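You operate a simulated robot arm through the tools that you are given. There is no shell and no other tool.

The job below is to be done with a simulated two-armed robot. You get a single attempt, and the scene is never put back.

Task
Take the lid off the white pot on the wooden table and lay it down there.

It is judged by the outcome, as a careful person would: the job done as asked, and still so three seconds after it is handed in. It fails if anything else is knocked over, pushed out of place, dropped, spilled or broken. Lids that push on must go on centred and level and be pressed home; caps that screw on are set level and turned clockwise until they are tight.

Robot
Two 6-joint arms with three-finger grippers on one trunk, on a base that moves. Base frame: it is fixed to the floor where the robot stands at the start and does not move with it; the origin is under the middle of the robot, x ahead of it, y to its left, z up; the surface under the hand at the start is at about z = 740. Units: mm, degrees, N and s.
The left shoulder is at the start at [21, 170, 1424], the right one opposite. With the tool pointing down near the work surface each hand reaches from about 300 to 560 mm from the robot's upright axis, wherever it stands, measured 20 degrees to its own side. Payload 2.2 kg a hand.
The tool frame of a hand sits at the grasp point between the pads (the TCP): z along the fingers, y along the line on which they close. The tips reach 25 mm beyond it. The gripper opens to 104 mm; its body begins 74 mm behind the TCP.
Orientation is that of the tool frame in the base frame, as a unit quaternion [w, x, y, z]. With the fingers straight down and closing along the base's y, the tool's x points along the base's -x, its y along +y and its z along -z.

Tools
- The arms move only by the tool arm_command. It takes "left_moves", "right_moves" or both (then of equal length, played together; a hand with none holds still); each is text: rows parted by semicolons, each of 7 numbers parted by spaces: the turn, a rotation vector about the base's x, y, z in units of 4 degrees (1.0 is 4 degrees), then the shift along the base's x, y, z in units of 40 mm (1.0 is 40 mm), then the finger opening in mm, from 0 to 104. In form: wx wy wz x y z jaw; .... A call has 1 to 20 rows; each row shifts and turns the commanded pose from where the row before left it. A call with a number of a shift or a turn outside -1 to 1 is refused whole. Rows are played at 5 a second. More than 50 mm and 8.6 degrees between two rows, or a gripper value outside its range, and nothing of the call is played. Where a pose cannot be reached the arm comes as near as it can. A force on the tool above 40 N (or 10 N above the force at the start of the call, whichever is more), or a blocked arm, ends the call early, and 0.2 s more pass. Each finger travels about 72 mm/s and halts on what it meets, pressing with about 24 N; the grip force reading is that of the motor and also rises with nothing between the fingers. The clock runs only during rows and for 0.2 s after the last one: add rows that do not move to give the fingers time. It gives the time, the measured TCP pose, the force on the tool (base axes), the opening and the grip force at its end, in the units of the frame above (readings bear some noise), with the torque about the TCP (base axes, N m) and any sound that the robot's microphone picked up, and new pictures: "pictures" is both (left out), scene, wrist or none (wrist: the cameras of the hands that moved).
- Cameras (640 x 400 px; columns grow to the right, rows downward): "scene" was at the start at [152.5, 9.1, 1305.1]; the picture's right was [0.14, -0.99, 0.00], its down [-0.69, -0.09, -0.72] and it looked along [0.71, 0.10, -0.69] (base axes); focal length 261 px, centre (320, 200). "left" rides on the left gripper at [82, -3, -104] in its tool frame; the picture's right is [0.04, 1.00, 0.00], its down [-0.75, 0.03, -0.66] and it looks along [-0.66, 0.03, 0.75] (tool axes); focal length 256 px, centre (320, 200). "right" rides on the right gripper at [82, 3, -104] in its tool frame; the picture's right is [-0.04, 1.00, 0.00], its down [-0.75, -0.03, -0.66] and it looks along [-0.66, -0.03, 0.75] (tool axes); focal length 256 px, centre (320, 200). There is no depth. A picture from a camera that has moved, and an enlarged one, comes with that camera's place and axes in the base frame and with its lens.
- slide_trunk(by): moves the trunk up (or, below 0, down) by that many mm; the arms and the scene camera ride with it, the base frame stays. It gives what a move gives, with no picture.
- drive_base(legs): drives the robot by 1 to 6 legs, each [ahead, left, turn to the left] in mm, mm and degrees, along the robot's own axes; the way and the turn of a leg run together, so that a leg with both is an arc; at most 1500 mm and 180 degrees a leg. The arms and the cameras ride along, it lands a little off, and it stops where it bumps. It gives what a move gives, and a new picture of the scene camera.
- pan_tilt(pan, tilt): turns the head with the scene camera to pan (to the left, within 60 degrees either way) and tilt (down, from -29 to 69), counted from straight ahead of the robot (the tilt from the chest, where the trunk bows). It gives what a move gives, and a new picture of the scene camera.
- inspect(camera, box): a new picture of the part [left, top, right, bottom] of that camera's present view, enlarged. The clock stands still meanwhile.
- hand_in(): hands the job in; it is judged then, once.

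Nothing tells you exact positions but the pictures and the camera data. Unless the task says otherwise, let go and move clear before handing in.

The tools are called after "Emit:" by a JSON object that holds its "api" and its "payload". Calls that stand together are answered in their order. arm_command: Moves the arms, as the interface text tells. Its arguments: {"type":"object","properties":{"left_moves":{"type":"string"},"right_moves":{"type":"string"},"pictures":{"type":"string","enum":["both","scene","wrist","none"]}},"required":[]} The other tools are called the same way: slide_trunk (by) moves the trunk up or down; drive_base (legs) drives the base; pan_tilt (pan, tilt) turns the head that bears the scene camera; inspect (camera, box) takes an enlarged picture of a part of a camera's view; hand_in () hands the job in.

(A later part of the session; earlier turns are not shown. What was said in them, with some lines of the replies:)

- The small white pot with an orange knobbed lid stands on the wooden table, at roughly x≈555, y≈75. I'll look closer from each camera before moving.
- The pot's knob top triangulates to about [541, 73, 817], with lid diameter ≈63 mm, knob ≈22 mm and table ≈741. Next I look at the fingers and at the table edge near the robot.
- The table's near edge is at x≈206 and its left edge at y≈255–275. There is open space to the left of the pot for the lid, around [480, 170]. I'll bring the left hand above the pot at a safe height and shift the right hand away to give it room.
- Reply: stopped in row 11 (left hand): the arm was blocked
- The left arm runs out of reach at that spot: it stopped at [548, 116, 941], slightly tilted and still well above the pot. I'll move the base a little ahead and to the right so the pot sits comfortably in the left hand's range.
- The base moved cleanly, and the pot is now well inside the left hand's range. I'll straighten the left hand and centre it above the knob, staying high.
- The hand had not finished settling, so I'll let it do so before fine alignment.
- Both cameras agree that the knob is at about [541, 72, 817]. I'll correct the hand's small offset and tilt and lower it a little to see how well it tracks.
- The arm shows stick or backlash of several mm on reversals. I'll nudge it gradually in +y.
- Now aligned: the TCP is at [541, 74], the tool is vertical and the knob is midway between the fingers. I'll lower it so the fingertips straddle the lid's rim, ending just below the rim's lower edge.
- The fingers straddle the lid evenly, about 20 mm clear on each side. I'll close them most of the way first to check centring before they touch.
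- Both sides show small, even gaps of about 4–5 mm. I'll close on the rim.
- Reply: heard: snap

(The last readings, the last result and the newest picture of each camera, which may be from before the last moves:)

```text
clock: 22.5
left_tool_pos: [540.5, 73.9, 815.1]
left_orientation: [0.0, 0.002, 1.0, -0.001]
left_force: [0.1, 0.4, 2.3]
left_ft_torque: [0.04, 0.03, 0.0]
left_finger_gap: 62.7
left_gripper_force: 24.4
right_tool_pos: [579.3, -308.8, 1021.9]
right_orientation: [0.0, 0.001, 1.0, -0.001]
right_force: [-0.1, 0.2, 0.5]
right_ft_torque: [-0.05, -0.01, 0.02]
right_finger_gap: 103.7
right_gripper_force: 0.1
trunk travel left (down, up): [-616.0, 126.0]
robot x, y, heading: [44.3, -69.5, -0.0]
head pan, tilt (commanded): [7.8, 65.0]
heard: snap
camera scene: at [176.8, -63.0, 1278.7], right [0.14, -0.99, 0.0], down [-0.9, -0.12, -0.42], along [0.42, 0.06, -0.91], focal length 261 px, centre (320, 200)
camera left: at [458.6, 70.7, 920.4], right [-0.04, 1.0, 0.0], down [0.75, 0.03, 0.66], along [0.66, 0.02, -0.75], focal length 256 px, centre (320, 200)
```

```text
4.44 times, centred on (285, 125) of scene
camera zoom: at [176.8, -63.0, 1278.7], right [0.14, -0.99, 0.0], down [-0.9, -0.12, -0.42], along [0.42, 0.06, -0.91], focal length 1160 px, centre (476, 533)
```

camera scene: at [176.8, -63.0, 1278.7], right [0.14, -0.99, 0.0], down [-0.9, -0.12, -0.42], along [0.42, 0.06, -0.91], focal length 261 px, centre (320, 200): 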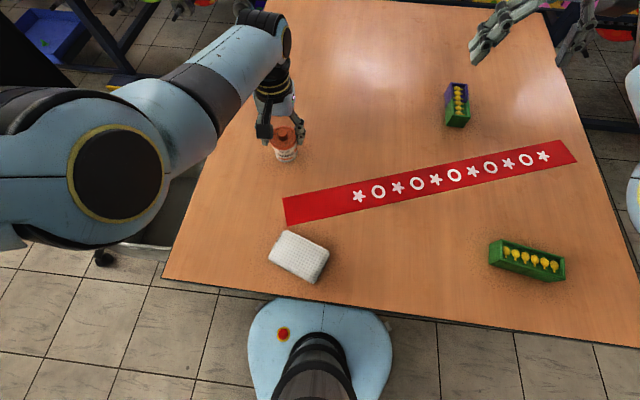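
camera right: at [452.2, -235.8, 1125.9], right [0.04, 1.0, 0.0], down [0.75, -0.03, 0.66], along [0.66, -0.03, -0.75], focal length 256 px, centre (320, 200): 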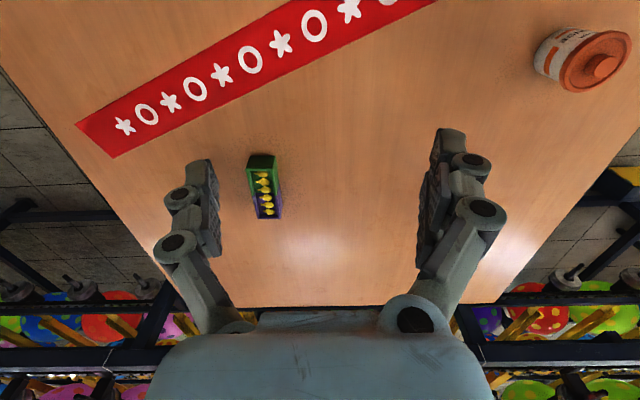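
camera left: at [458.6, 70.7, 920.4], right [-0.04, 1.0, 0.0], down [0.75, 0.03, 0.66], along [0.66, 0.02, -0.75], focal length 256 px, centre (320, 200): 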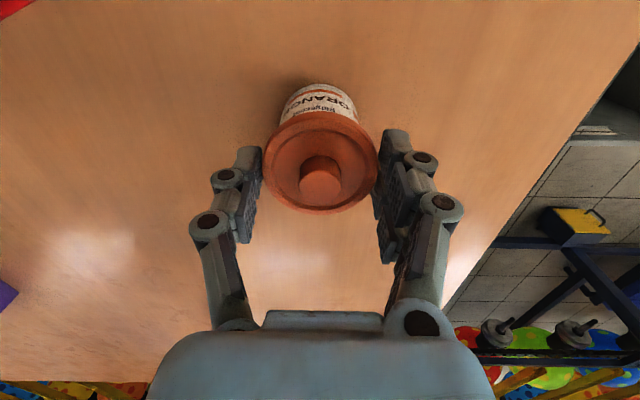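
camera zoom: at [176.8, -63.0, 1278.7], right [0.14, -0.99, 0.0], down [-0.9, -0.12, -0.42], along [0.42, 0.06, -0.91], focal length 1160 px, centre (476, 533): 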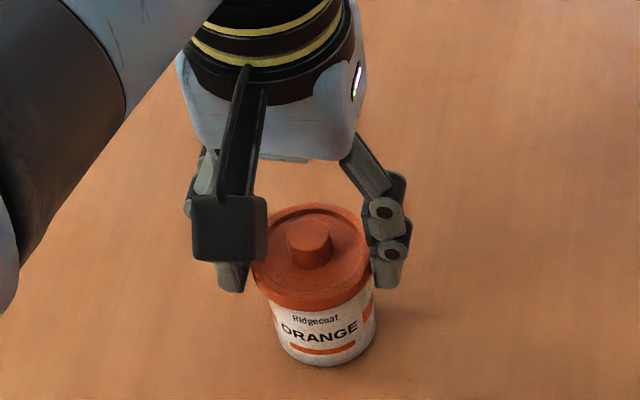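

The grip is firm (gap 62.7 mm, 24 N), and a "snap" was heard, which is most likely the lid unseating. I'll lift a few mm slowly and check whether the pot stays put.

Emit:
{"api": "arm_command", "payload": {"left_moves": "0 0 0 0 0 0.1 50; 0 0 0 0 0 0.1 50; 0 0 0 0 0 0 50", "pictures": "both"}}

Emit:
{"api": "inspect", "payload": {"camera": "left", "box": [200, 80, 440, 230]}}

Emit:
{"api": "inspect", "payload": {"camera": "scene", "box": [240, 80, 330, 170]}}

```text
clock: 23.3
left_tool_pos: [541.8, 73.1, 823.7]
left_orientation: [-0.001, 0.001, 1.0, 0.0]
left_force: [0.3, -0.6, -0.2]
left_ft_torque: [-0.01, -0.03, 0.0]
left_finger_gap: 62.7
left_gripper_force: 23.6
right_tool_pos: [579.8, -308.5, 1021.7]
right_orientation: [0.0, 0.001, 1.0, 0.0]
right_force: [-1.2, -0.1, -0.1]
right_ft_torque: [0.0, 0.0, -0.03]
right_finger_gap: 104.3
right_gripper_force: 0.0
trunk travel left (down, up): [-616.0, 126.0]
robot x, y, heading: [44.0, -70.4, 0.2]
head pan, tilt (commanded): [7.8, 65.0]
camera scene: at [176.8, -62.9, 1278.6], right [0.14, -0.99, 0.0], down [-0.9, -0.12, -0.42], along [0.42, 0.06, -0.91], focal length 261 px, centre (320, 200)
camera left: at [459.2, 71.0, 928.6], right [-0.04, 1.0, 0.0], down [0.75, 0.03, 0.66], along [0.66, 0.02, -0.75], focal length 256 px, centre (320, 200)
```

scene: 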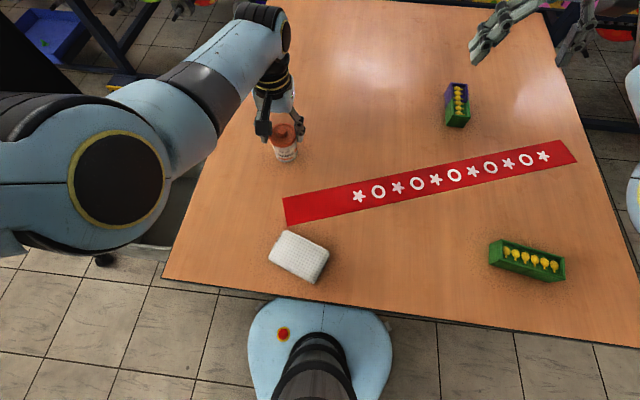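
left: 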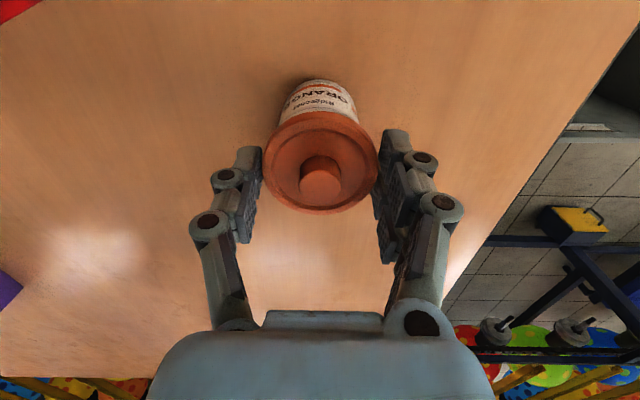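

```text
2.67 times, centred on (320, 155) of left
camera zoom: at [459.2, 71.0, 928.6], right [-0.04, 1.0, 0.0], down [0.75, 0.03, 0.66], along [0.66, 0.02, -0.75], focal length 683 px, centre (320, 320)
```

zoom: 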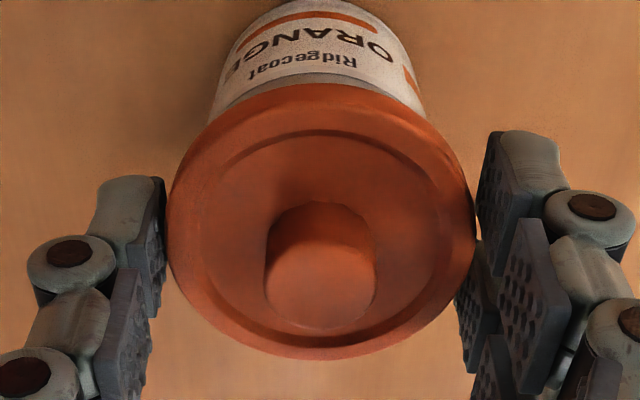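

```text
4.44 times, centred on (285, 125) of scene
camera zoom: at [176.8, -62.9, 1278.6], right [0.14, -0.99, 0.0], down [-0.9, -0.12, -0.42], along [0.42, 0.06, -0.91], focal length 1160 px, centre (476, 533)
```

zoom: 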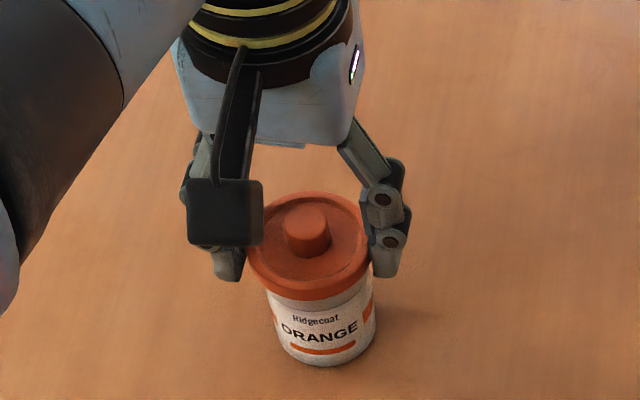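

The lid is lifting off and the pot hasn't moved: more of its neck is showing and the force is near zero. I'll keep raising straight up.

Emit:
{"api": "arm_command", "payload": {"left_moves": "0 0 0 0 0 0.15 50; 0 0 0 0 0 0.2 50; 0 0 0 0 0 0.25 50; 0 0 0 0 0 0.25 50; 0 0 0 0 0 0.25 50; 0 0 0 0 0 0.25 50; 0 0 0 0 0 0.25 50; 0 0 0 0 0 0 50", "pictures": "both"}}

Emit:
{"api": "inspect", "payload": {"camera": "scene", "box": [240, 60, 340, 170]}}

```text
clock: 25.1
left_tool_pos: [542.3, 77.4, 887.9]
left_orientation: [0.001, 0.001, 1.0, 0.001]
left_force: [0.0, -0.3, -0.6]
left_ft_torque: [-0.01, -0.01, 0.04]
left_finger_gap: 63.0
left_gripper_force: 24.4
right_tool_pos: [580.1, -307.9, 1021.2]
right_orientation: [-0.001, 0.001, 1.0, -0.001]
right_force: [0.0, 0.4, -0.3]
right_ft_torque: [0.0, 0.0, 0.02]
right_finger_gap: 104.1
right_gripper_force: 0.2
trunk travel left (down, up): [-616.0, 126.0]
robot x, y, heading: [44.0, -70.7, 0.1]
head pan, tilt (commanded): [7.8, 65.0]
camera scene: at [176.9, -62.9, 1278.6], right [0.14, -0.99, 0.0], down [-0.9, -0.12, -0.42], along [0.42, 0.06, -0.91], focal length 261 px, centre (320, 200)
camera left: at [460.4, 73.2, 992.9], right [-0.04, 1.0, 0.0], down [0.75, 0.03, 0.66], along [0.66, 0.03, -0.75], focal length 256 px, centre (320, 200)
```

scene: 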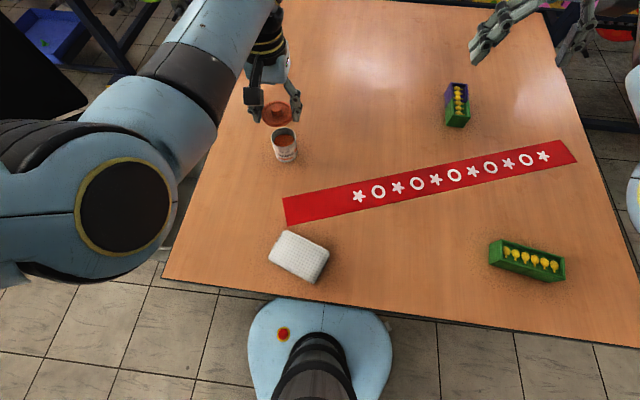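
left: 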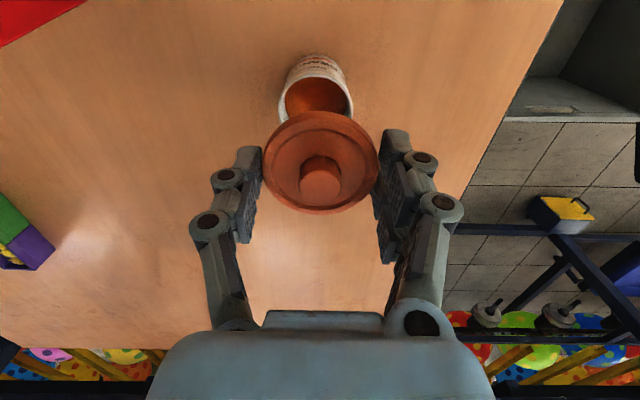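

```text
3.64 times, centred on (290, 115) of scene
camera zoom: at [176.9, -62.9, 1278.6], right [0.14, -0.99, 0.0], down [-0.9, -0.12, -0.42], along [0.42, 0.06, -0.91], focal length 949 px, centre (429, 509)
```

zoom: 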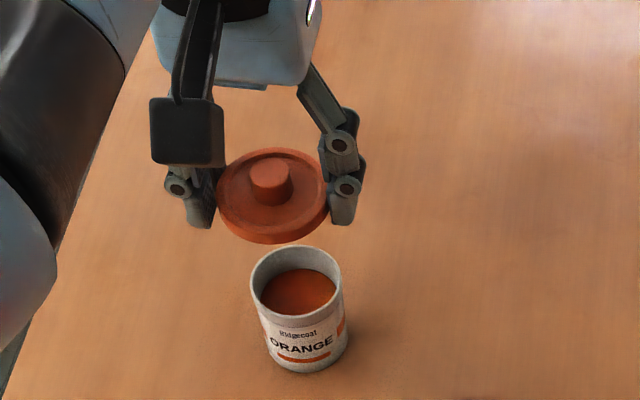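

The lid is off, and the pot stands undisturbed with orange paint inside. I'll carry the lid sideways to the clear area at about [490, 168].

Emit:
{"api": "arm_command", "payload": {"left_moves": "0 0 0 -0.13 0.25 0 50; 0 0 0 -0.25 0.47 0 50; 0 0 0 -0.25 0.47 0 50; 0 0 0 -0.25 0.47 0 50; 0 0 0 -0.25 0.47 0 50; 0 0 0 -0.13 0.25 0 50; 0 0 0 0 0 0 50; 0 0 0 0 0 0 50", "pictures": "both"}}

```text
clock: 26.9
left_tool_pos: [491.9, 170.3, 887.9]
left_orientation: [0.001, 0.001, 1.0, -0.002]
left_force: [0.5, -0.7, -1.2]
left_ft_torque: [-0.01, -0.02, -0.02]
left_finger_gap: 62.5
left_gripper_force: 23.9
right_tool_pos: [578.7, -309.1, 1021.9]
right_orientation: [0.0, 0.001, 1.0, 0.0]
right_force: [-0.5, -0.2, -0.4]
right_ft_torque: [0.01, -0.02, -0.01]
right_finger_gap: 103.8
right_gripper_force: 0.1
trunk travel left (down, up): [-616.0, 126.0]
robot x, y, heading: [51.1, -73.0, -0.0]
head pan, tilt (commanded): [7.8, 65.0]
camera scene: at [176.7, -62.8, 1278.7], right [0.14, -0.99, 0.0], down [-0.9, -0.12, -0.42], along [0.42, 0.06, -0.91], focal length 261 px, centre (320, 200)
camera left: at [409.2, 166.5, 992.4], right [-0.04, 1.0, 0.0], down [0.75, 0.03, 0.66], along [0.66, 0.02, -0.75], focal length 256 px, centre (320, 200)
```

scene: 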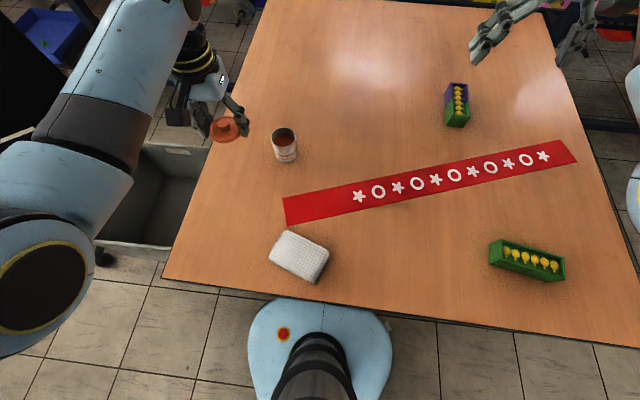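
left: 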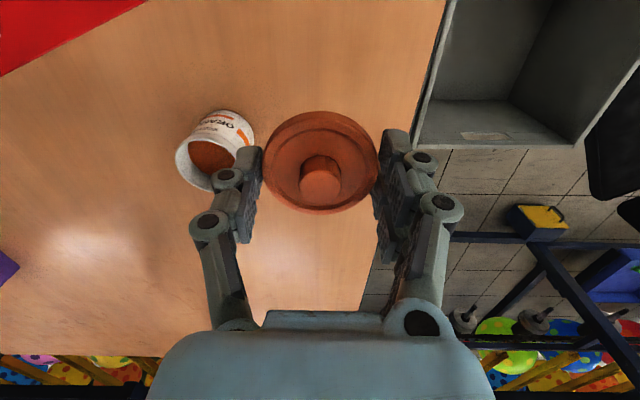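

The lid hangs level over clear table, with the edge about 60 mm beyond it and the pot well to the side. Next I lower it most of the way.

Emit:
{"api": "arm_command", "payload": {"left_moves": "0 0 0 0 0 -0.3 50; 0 0 0 0 0 -0.3 50; 0 0 0 0 0 -0.3 50; 0 0 0 0 0 -0.3 50; 0 0 0 0 0 -0.3 50; 0 0 0 0 0 -0.3 50; 0 0 0 0 0 -0.3 50; 0 0 0 0 0 -0.3 50; 0 0 0 0 0 0 50; 0 0 0 0 0 0 50", "pictures": "both"}}

Emit:
{"api": "inspect", "payload": {"camera": "scene", "box": [180, 80, 310, 180]}}

```text
clock: 29.1
left_tool_pos: [491.4, 169.1, 789.9]
left_orientation: [-0.001, 0.002, 1.0, -0.002]
left_force: [-0.1, 0.7, -0.1]
left_ft_torque: [-0.01, -0.01, 0.0]
left_finger_gap: 63.0
left_gripper_force: 24.1
right_tool_pos: [580.2, -309.4, 1020.6]
right_orientation: [0.0, 0.001, 1.0, -0.001]
right_force: [0.6, -0.3, 0.5]
right_ft_torque: [0.02, 0.02, -0.05]
right_finger_gap: 104.1
right_gripper_force: 0.0
trunk travel left (down, up): [-616.0, 126.0]
robot x, y, heading: [44.9, -70.5, 0.1]
head pan, tilt (commanded): [7.8, 65.0]
camera scene: at [176.8, -62.8, 1278.7], right [0.14, -0.99, 0.0], down [-0.9, -0.12, -0.42], along [0.42, 0.06, -0.91], focal length 261 px, centre (320, 200)
camera left: at [408.3, 165.8, 894.6], right [-0.04, 1.0, 0.0], down [0.75, 0.03, 0.66], along [0.66, 0.02, -0.75], focal length 256 px, centre (320, 200)
```

scene: 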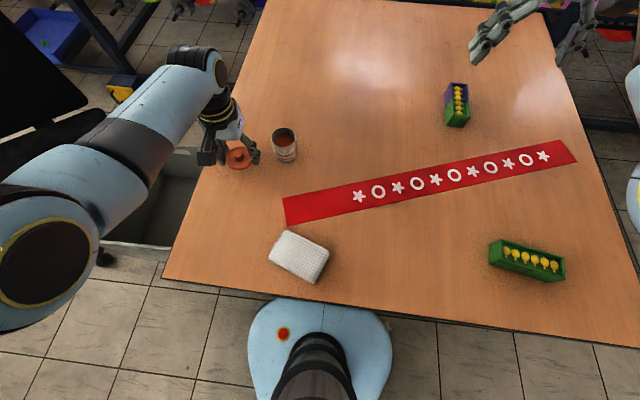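
left: 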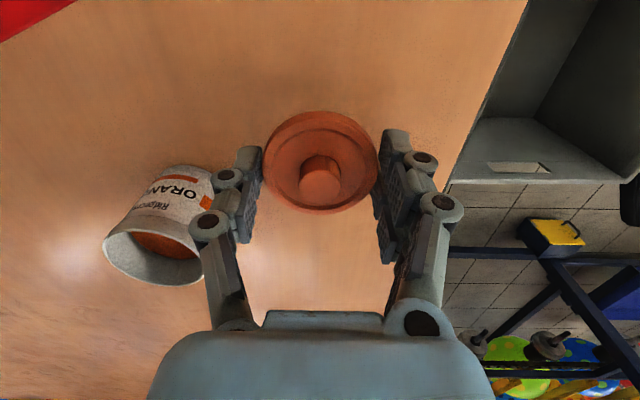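

```text
4.00 times, centred on (245, 130) of scene
camera zoom: at [176.8, -62.8, 1278.7], right [0.14, -0.99, 0.0], down [-0.9, -0.12, -0.42], along [0.42, 0.06, -0.91], focal length 1044 px, centre (620, 480)
```

zoom: 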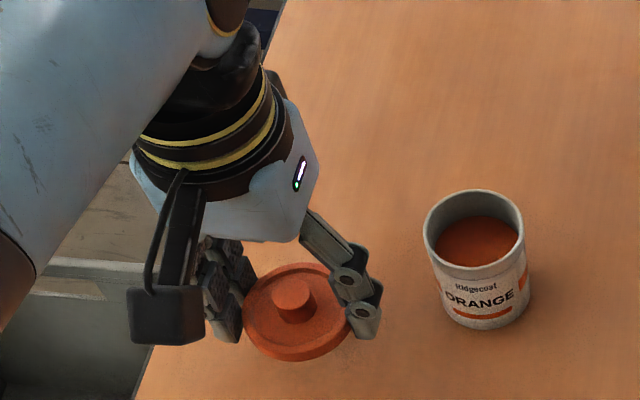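

I'll slide 20 mm more toward the robot for extra clearance from the pot when the fingers open, then lower further in small steps.

Emit:
{"api": "arm_command", "payload": {"left_moves": "0 0 0 -0.25 0 0 50; 0 0 0 -0.25 0 0 50; 0 0 0 0 0 -0.15 50; 0 0 0 0 0 -0.15 50; 0 0 0 0 0 0 50; 0 0 0 0 0 0 50; 0 0 0 0 0 0 50", "pictures": "none"}}

```text
clock: 30.7
left_tool_pos: [470.4, 169.4, 781.2]
left_orientation: [0.0, 0.002, 1.0, -0.001]
left_force: [-0.3, 0.2, 0.7]
left_ft_torque: [-0.01, 0.02, -0.02]
left_finger_gap: 62.6
left_gripper_force: 24.1
right_tool_pos: [578.7, -308.0, 1023.4]
right_orientation: [0.0, 0.0, 1.0, -0.001]
right_force: [-0.5, 0.3, -0.2]
right_ft_torque: [-0.01, 0.0, 0.02]
right_finger_gap: 103.9
right_gripper_force: 0.1
trunk travel left (down, up): [-616.0, 126.0]
robot x, y, heading: [47.3, -69.0, -0.0]
head pan, tilt (commanded): [7.8, 65.0]
```

Emit:
{"api": "arm_command", "payload": {"left_moves": "0 0 0 0 0 -0.1 50; 0 0 0 0 0 -0.1 50; 0 0 0 0 0 0 50; 0 0 0 0 0 0 50", "pictures": "none"}}

Emit:
{"api": "inspect", "payload": {"camera": "left", "box": [200, 80, 440, 230]}}

Emit:
{"api": "inspect", "payload": {"camera": "scene", "box": [190, 100, 310, 200]}}

```text
clock: 31.7
left_tool_pos: [470.1, 168.2, 772.7]
left_orientation: [0.0, 0.002, 1.0, -0.001]
left_force: [-0.6, 0.2, -0.5]
left_ft_torque: [-0.01, 0.01, -0.01]
left_finger_gap: 62.6
left_gripper_force: 24.0
right_tool_pos: [580.0, -308.2, 1021.3]
right_orientation: [0.0, 0.001, 1.0, -0.001]
right_force: [-0.2, 0.1, 0.3]
right_ft_torque: [0.0, -0.01, 0.0]
right_finger_gap: 104.1
right_gripper_force: 0.1
trunk travel left (down, up): [-616.0, 126.0]
robot x, y, heading: [46.3, -69.9, -0.4]
head pan, tilt (commanded): [7.8, 65.0]
```

```text
2.67 times, centred on (320, 155) of left
camera zoom: at [388.4, 166.2, 876.1], right [-0.04, 1.0, 0.0], down [0.75, 0.03, 0.66], along [0.66, 0.02, -0.75], focal length 683 px, centre (320, 320)
```

zoom: 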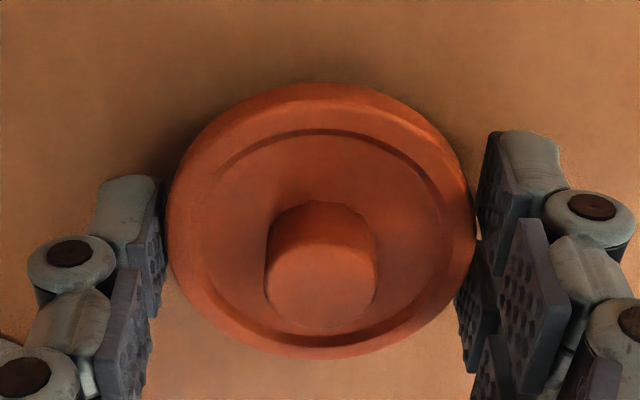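

```text
4.00 times, centred on (250, 150) of scene
camera zoom: at [176.8, -62.8, 1278.7], right [0.14, -0.99, 0.0], down [-0.9, -0.12, -0.42], along [0.42, 0.06, -0.91], focal length 1044 px, centre (600, 400)
```

zoom: 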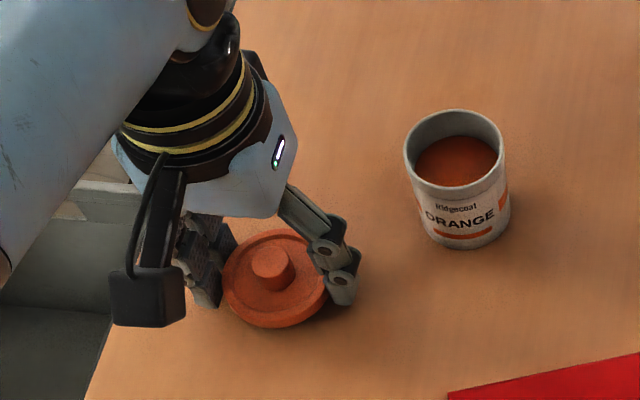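

The shadow shows the lid is only a few mm above the table. I'll lower in 2 mm steps and watch the force for contact.

Emit:
{"api": "arm_command", "payload": {"left_moves": "0 0 0 0 0 -0.05 50; 0 0 0 0 0 -0.05 50; 0 0 0 0 0 0 50", "pictures": "none"}}

```text
clock: 32.5
left_tool_pos: [469.7, 169.5, 768.6]
left_orientation: [0.001, 0.001, 1.0, -0.001]
left_force: [0.2, -0.2, -0.5]
left_ft_torque: [-0.02, -0.01, 0.02]
left_finger_gap: 62.7
left_gripper_force: 24.0
right_tool_pos: [579.3, -308.0, 1021.8]
right_orientation: [0.0, 0.001, 1.0, -0.001]
right_force: [-0.1, -0.1, 0.3]
right_ft_torque: [0.04, 0.01, 0.02]
right_finger_gap: 104.3
right_gripper_force: 0.0
trunk travel left (down, up): [-616.0, 126.0]
robot x, y, heading: [41.6, -69.7, 0.0]
head pan, tilt (commanded): [7.8, 65.0]
```

Emit:
{"api": "arm_command", "payload": {"left_moves": "0 0 0 0 0 -0.04 50; 0 0 0 0 0 0 50", "pictures": "none"}}

Emit:
{"api": "inspect", "payload": {"camera": "scene", "box": [210, 140, 290, 200]}}

```text
clock: 33.1
left_tool_pos: [468.9, 168.6, 765.9]
left_orientation: [0.001, 0.002, 1.0, -0.002]
left_force: [-0.5, -1.2, -0.6]
left_ft_torque: [-0.01, 0.0, 0.0]
left_finger_gap: 62.8
left_gripper_force: 24.1
right_tool_pos: [578.9, -307.8, 1021.5]
right_orientation: [-0.001, 0.001, 1.0, -0.002]
right_force: [-0.9, -0.4, 0.1]
right_ft_torque: [0.01, -0.01, -0.01]
right_finger_gap: 104.1
right_gripper_force: 0.1
trunk travel left (down, up): [-616.0, 126.0]
robot x, y, heading: [49.7, -68.3, 0.2]
head pan, tilt (commanded): [7.8, 65.0]
```

```text
6.67 times, centred on (250, 170) of scene
camera zoom: at [176.7, -62.9, 1278.7], right [0.14, -0.99, 0.0], down [-0.9, -0.12, -0.42], along [0.42, 0.06, -0.91], focal length 1740 px, centre (787, 400)
```

zoom: 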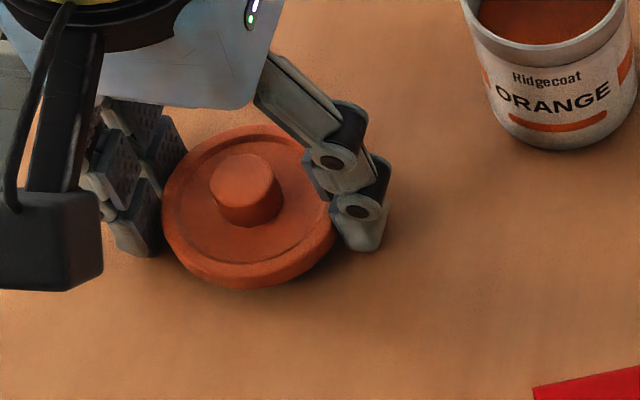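

Emit:
{"api": "arm_command", "payload": {"left_moves": "0 0 0 0 0 -0.04 50; 0 0 0 0 0 0 50", "pictures": "none"}}

```text
clock: 33.7
left_tool_pos: [470.4, 169.8, 763.7]
left_orientation: [-0.001, 0.002, 1.0, -0.001]
left_force: [-1.1, -0.6, 2.7]
left_ft_torque: [0.07, 0.03, 0.02]
left_finger_gap: 62.8
left_gripper_force: 24.0
right_tool_pos: [579.0, -307.3, 1021.9]
right_orientation: [0.0, 0.001, 1.0, -0.001]
right_force: [-0.3, -0.4, -0.1]
right_ft_torque: [-0.01, -0.01, 0.02]
right_finger_gap: 104.0
right_gripper_force: 0.1
trunk travel left (down, up): [-616.0, 126.0]
robot x, y, heading: [47.8, -70.1, -0.3]
head pan, tilt (commanded): [7.8, 65.0]
```

Light contact (about 2.7 N up): the lid or fingertips have reached the table. I'll open the fingers gently, only part way.

Emit:
{"api": "arm_command", "payload": {"left_moves": "0 0 0 0 0 0 64; 0 0 0 0 0 0 67; 0 0 0 0 0 0 71; 0 0 0 0 0 0 76; 0 0 0 0 0 0 80; 0 0 0 0 0 0 80", "pictures": "both"}}

Emit:
{"api": "inspect", "payload": {"camera": "left", "box": [200, 80, 440, 230]}}

Emit:
{"api": "inspect", "payload": {"camera": "scene", "box": [190, 100, 310, 200]}}

```text
clock: 35.1
left_tool_pos: [469.6, 169.1, 764.9]
left_orientation: [0.0, 0.001, 1.0, 0.0]
left_force: [0.5, -0.9, 0.1]
left_ft_torque: [-0.03, 0.01, 0.03]
left_finger_gap: 80.0
left_gripper_force: 0.2
right_tool_pos: [579.8, -308.6, 1021.5]
right_orientation: [0.0, 0.001, 1.0, -0.001]
right_force: [-0.1, 0.0, 0.6]
right_ft_torque: [0.05, 0.0, 0.03]
right_finger_gap: 104.1
right_gripper_force: 0.0
trunk travel left (down, up): [-616.0, 126.0]
robot x, y, heading: [48.7, -69.0, -0.3]
head pan, tilt (commanded): [7.8, 65.0]
camera scene: at [176.8, -62.8, 1278.7], right [0.14, -0.99, 0.0], down [-0.9, -0.12, -0.42], along [0.42, 0.06, -0.91], focal length 261 px, centre (320, 200)
camera left: at [388.0, 166.4, 869.1], right [-0.04, 1.0, 0.0], down [0.75, 0.03, 0.66], along [0.66, 0.02, -0.75], focal length 256 px, centre (320, 200)
```

scene: 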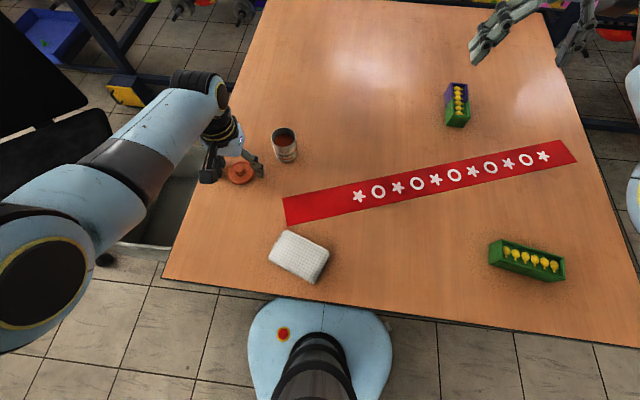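
left: 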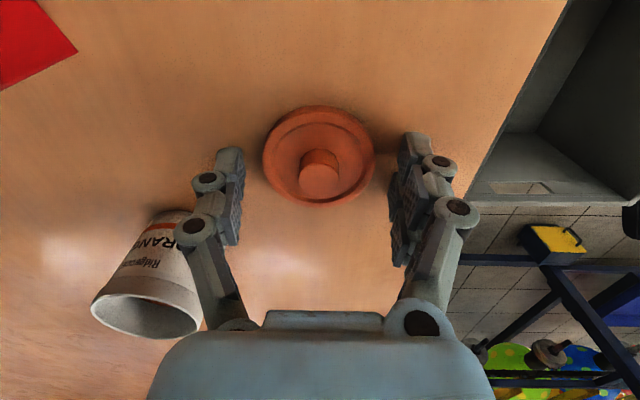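

```text
2.67 times, centred on (320, 155) of left
camera zoom: at [388.0, 166.4, 869.1], right [-0.04, 1.0, 0.0], down [0.75, 0.03, 0.66], along [0.66, 0.02, -0.75], focal length 683 px, centre (320, 320)
```

zoom: 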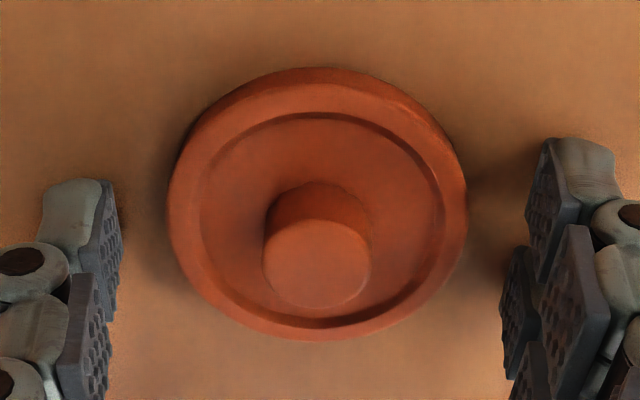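

```text
4.00 times, centred on (250, 150) of scene
camera zoom: at [176.8, -62.8, 1278.7], right [0.14, -0.99, 0.0], down [-0.9, -0.12, -0.42], along [0.42, 0.06, -0.91], focal length 1044 px, centre (600, 400)
```

zoom: 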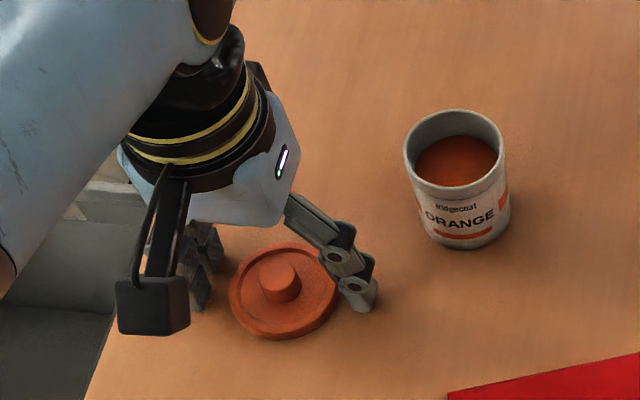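

The lid lies flat on the table and the fingers are clear of it on both sides. I'll raise the hand straight up and away.

Emit:
{"api": "arm_command", "payload": {"left_moves": "0 0 0 0 0 0.1 80; 0 0 0 0 0 0.2 80; 0 0 0 0 0 0.4 80; 0 0 0 0 0 0.5 80; 0 0 0 0 0 0.6 80; 0 0 0 0 0 0.6 80; 0 0 0 0 0 0.6 80; 0 0 0 0 0 0.6 80; 0 0 0 0 0.3 0.4 80; 0 0 0 0 0.5 0.2 80; 0 0 0 0 0.5 0 80; 0 0 0 0 0.5 0 80; 0 0 0 0 0 0 80; 0 0 0 0 0 0 80", "pictures": "both"}}

Emit:
{"api": "inspect", "payload": {"camera": "scene", "box": [190, 100, 330, 200]}}

```text
clock: 38.1
left_tool_pos: [469.8, 239.4, 931.7]
left_orientation: [0.0, 0.001, 1.0, -0.003]
left_force: [0.0, -1.2, 0.4]
left_ft_torque: [0.03, 0.0, -0.02]
left_finger_gap: 80.2
left_gripper_force: 0.0
right_tool_pos: [578.2, -308.7, 1021.2]
right_orientation: [0.0, 0.001, 1.0, -0.001]
right_force: [-0.5, -0.5, -0.7]
right_ft_torque: [0.01, 0.0, -0.02]
right_finger_gap: 104.1
right_gripper_force: 0.2
trunk travel left (down, up): [-616.0, 126.0]
robot x, y, heading: [43.6, -73.3, -0.2]
head pan, tilt (commanded): [7.8, 65.0]
camera scene: at [176.8, -62.5, 1278.7], right [0.14, -0.99, 0.0], down [-0.9, -0.12, -0.42], along [0.42, 0.06, -0.91], focal length 261 px, centre (320, 200)
camera left: at [388.4, 237.7, 1037.3], right [-0.04, 1.0, 0.0], down [0.75, 0.03, 0.66], along [0.66, 0.02, -0.75], focal length 256 px, centre (320, 200)
```

scene: 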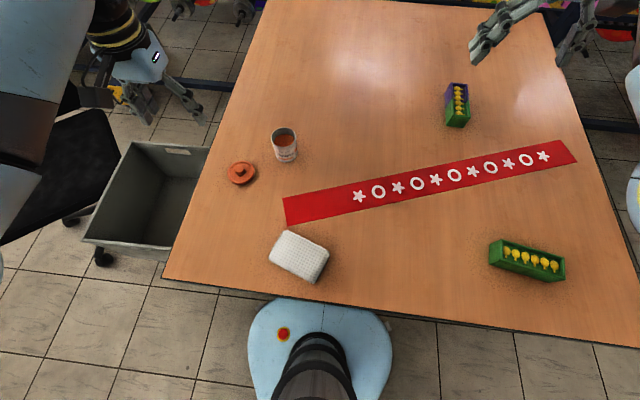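
left: 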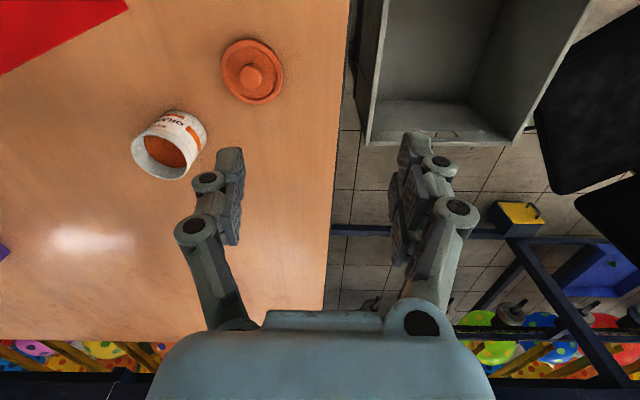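

```text
4.00 times, centred on (260, 150) of scene
camera zoom: at [176.8, -62.5, 1278.7], right [0.14, -0.99, 0.0], down [-0.9, -0.12, -0.42], along [0.42, 0.06, -0.91], focal length 1044 px, centre (560, 400)
```

zoom: 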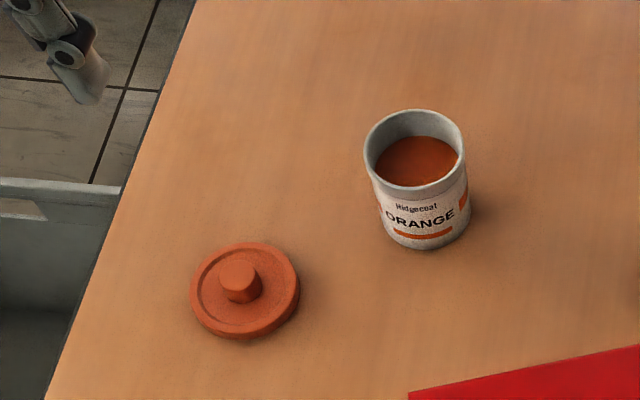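

The lid lies flat and stable on the wooden table, and the open pot stands upright where it was. Nothing else has been disturbed and both hands are clear, so I'm handing the job in.

Emit:
{"api": "hand_in", "payload": {}}

```text
The job is handed in.
```

I took the lid off the white pot and laid it flat on the wooden table, about 120 mm from the pot. I have handed the job in, but no verdict has come back yet.

- **Pot:** it stayed upright where it was, with the orange paint still inside and nothing spilled in the last pictures.
- **Lid:** there was a snap as the fingers closed on the rim. I took this to be the lid unseating, and it then lifted off with almost no force.
- **Robot:** the left arm could not reach the pot from where the robot started, so I drove the base about 45 mm ahead and 70 mm to the right. Both hands were clear of everything when I handed in.

Nothing else on the table looked moved in the final views.
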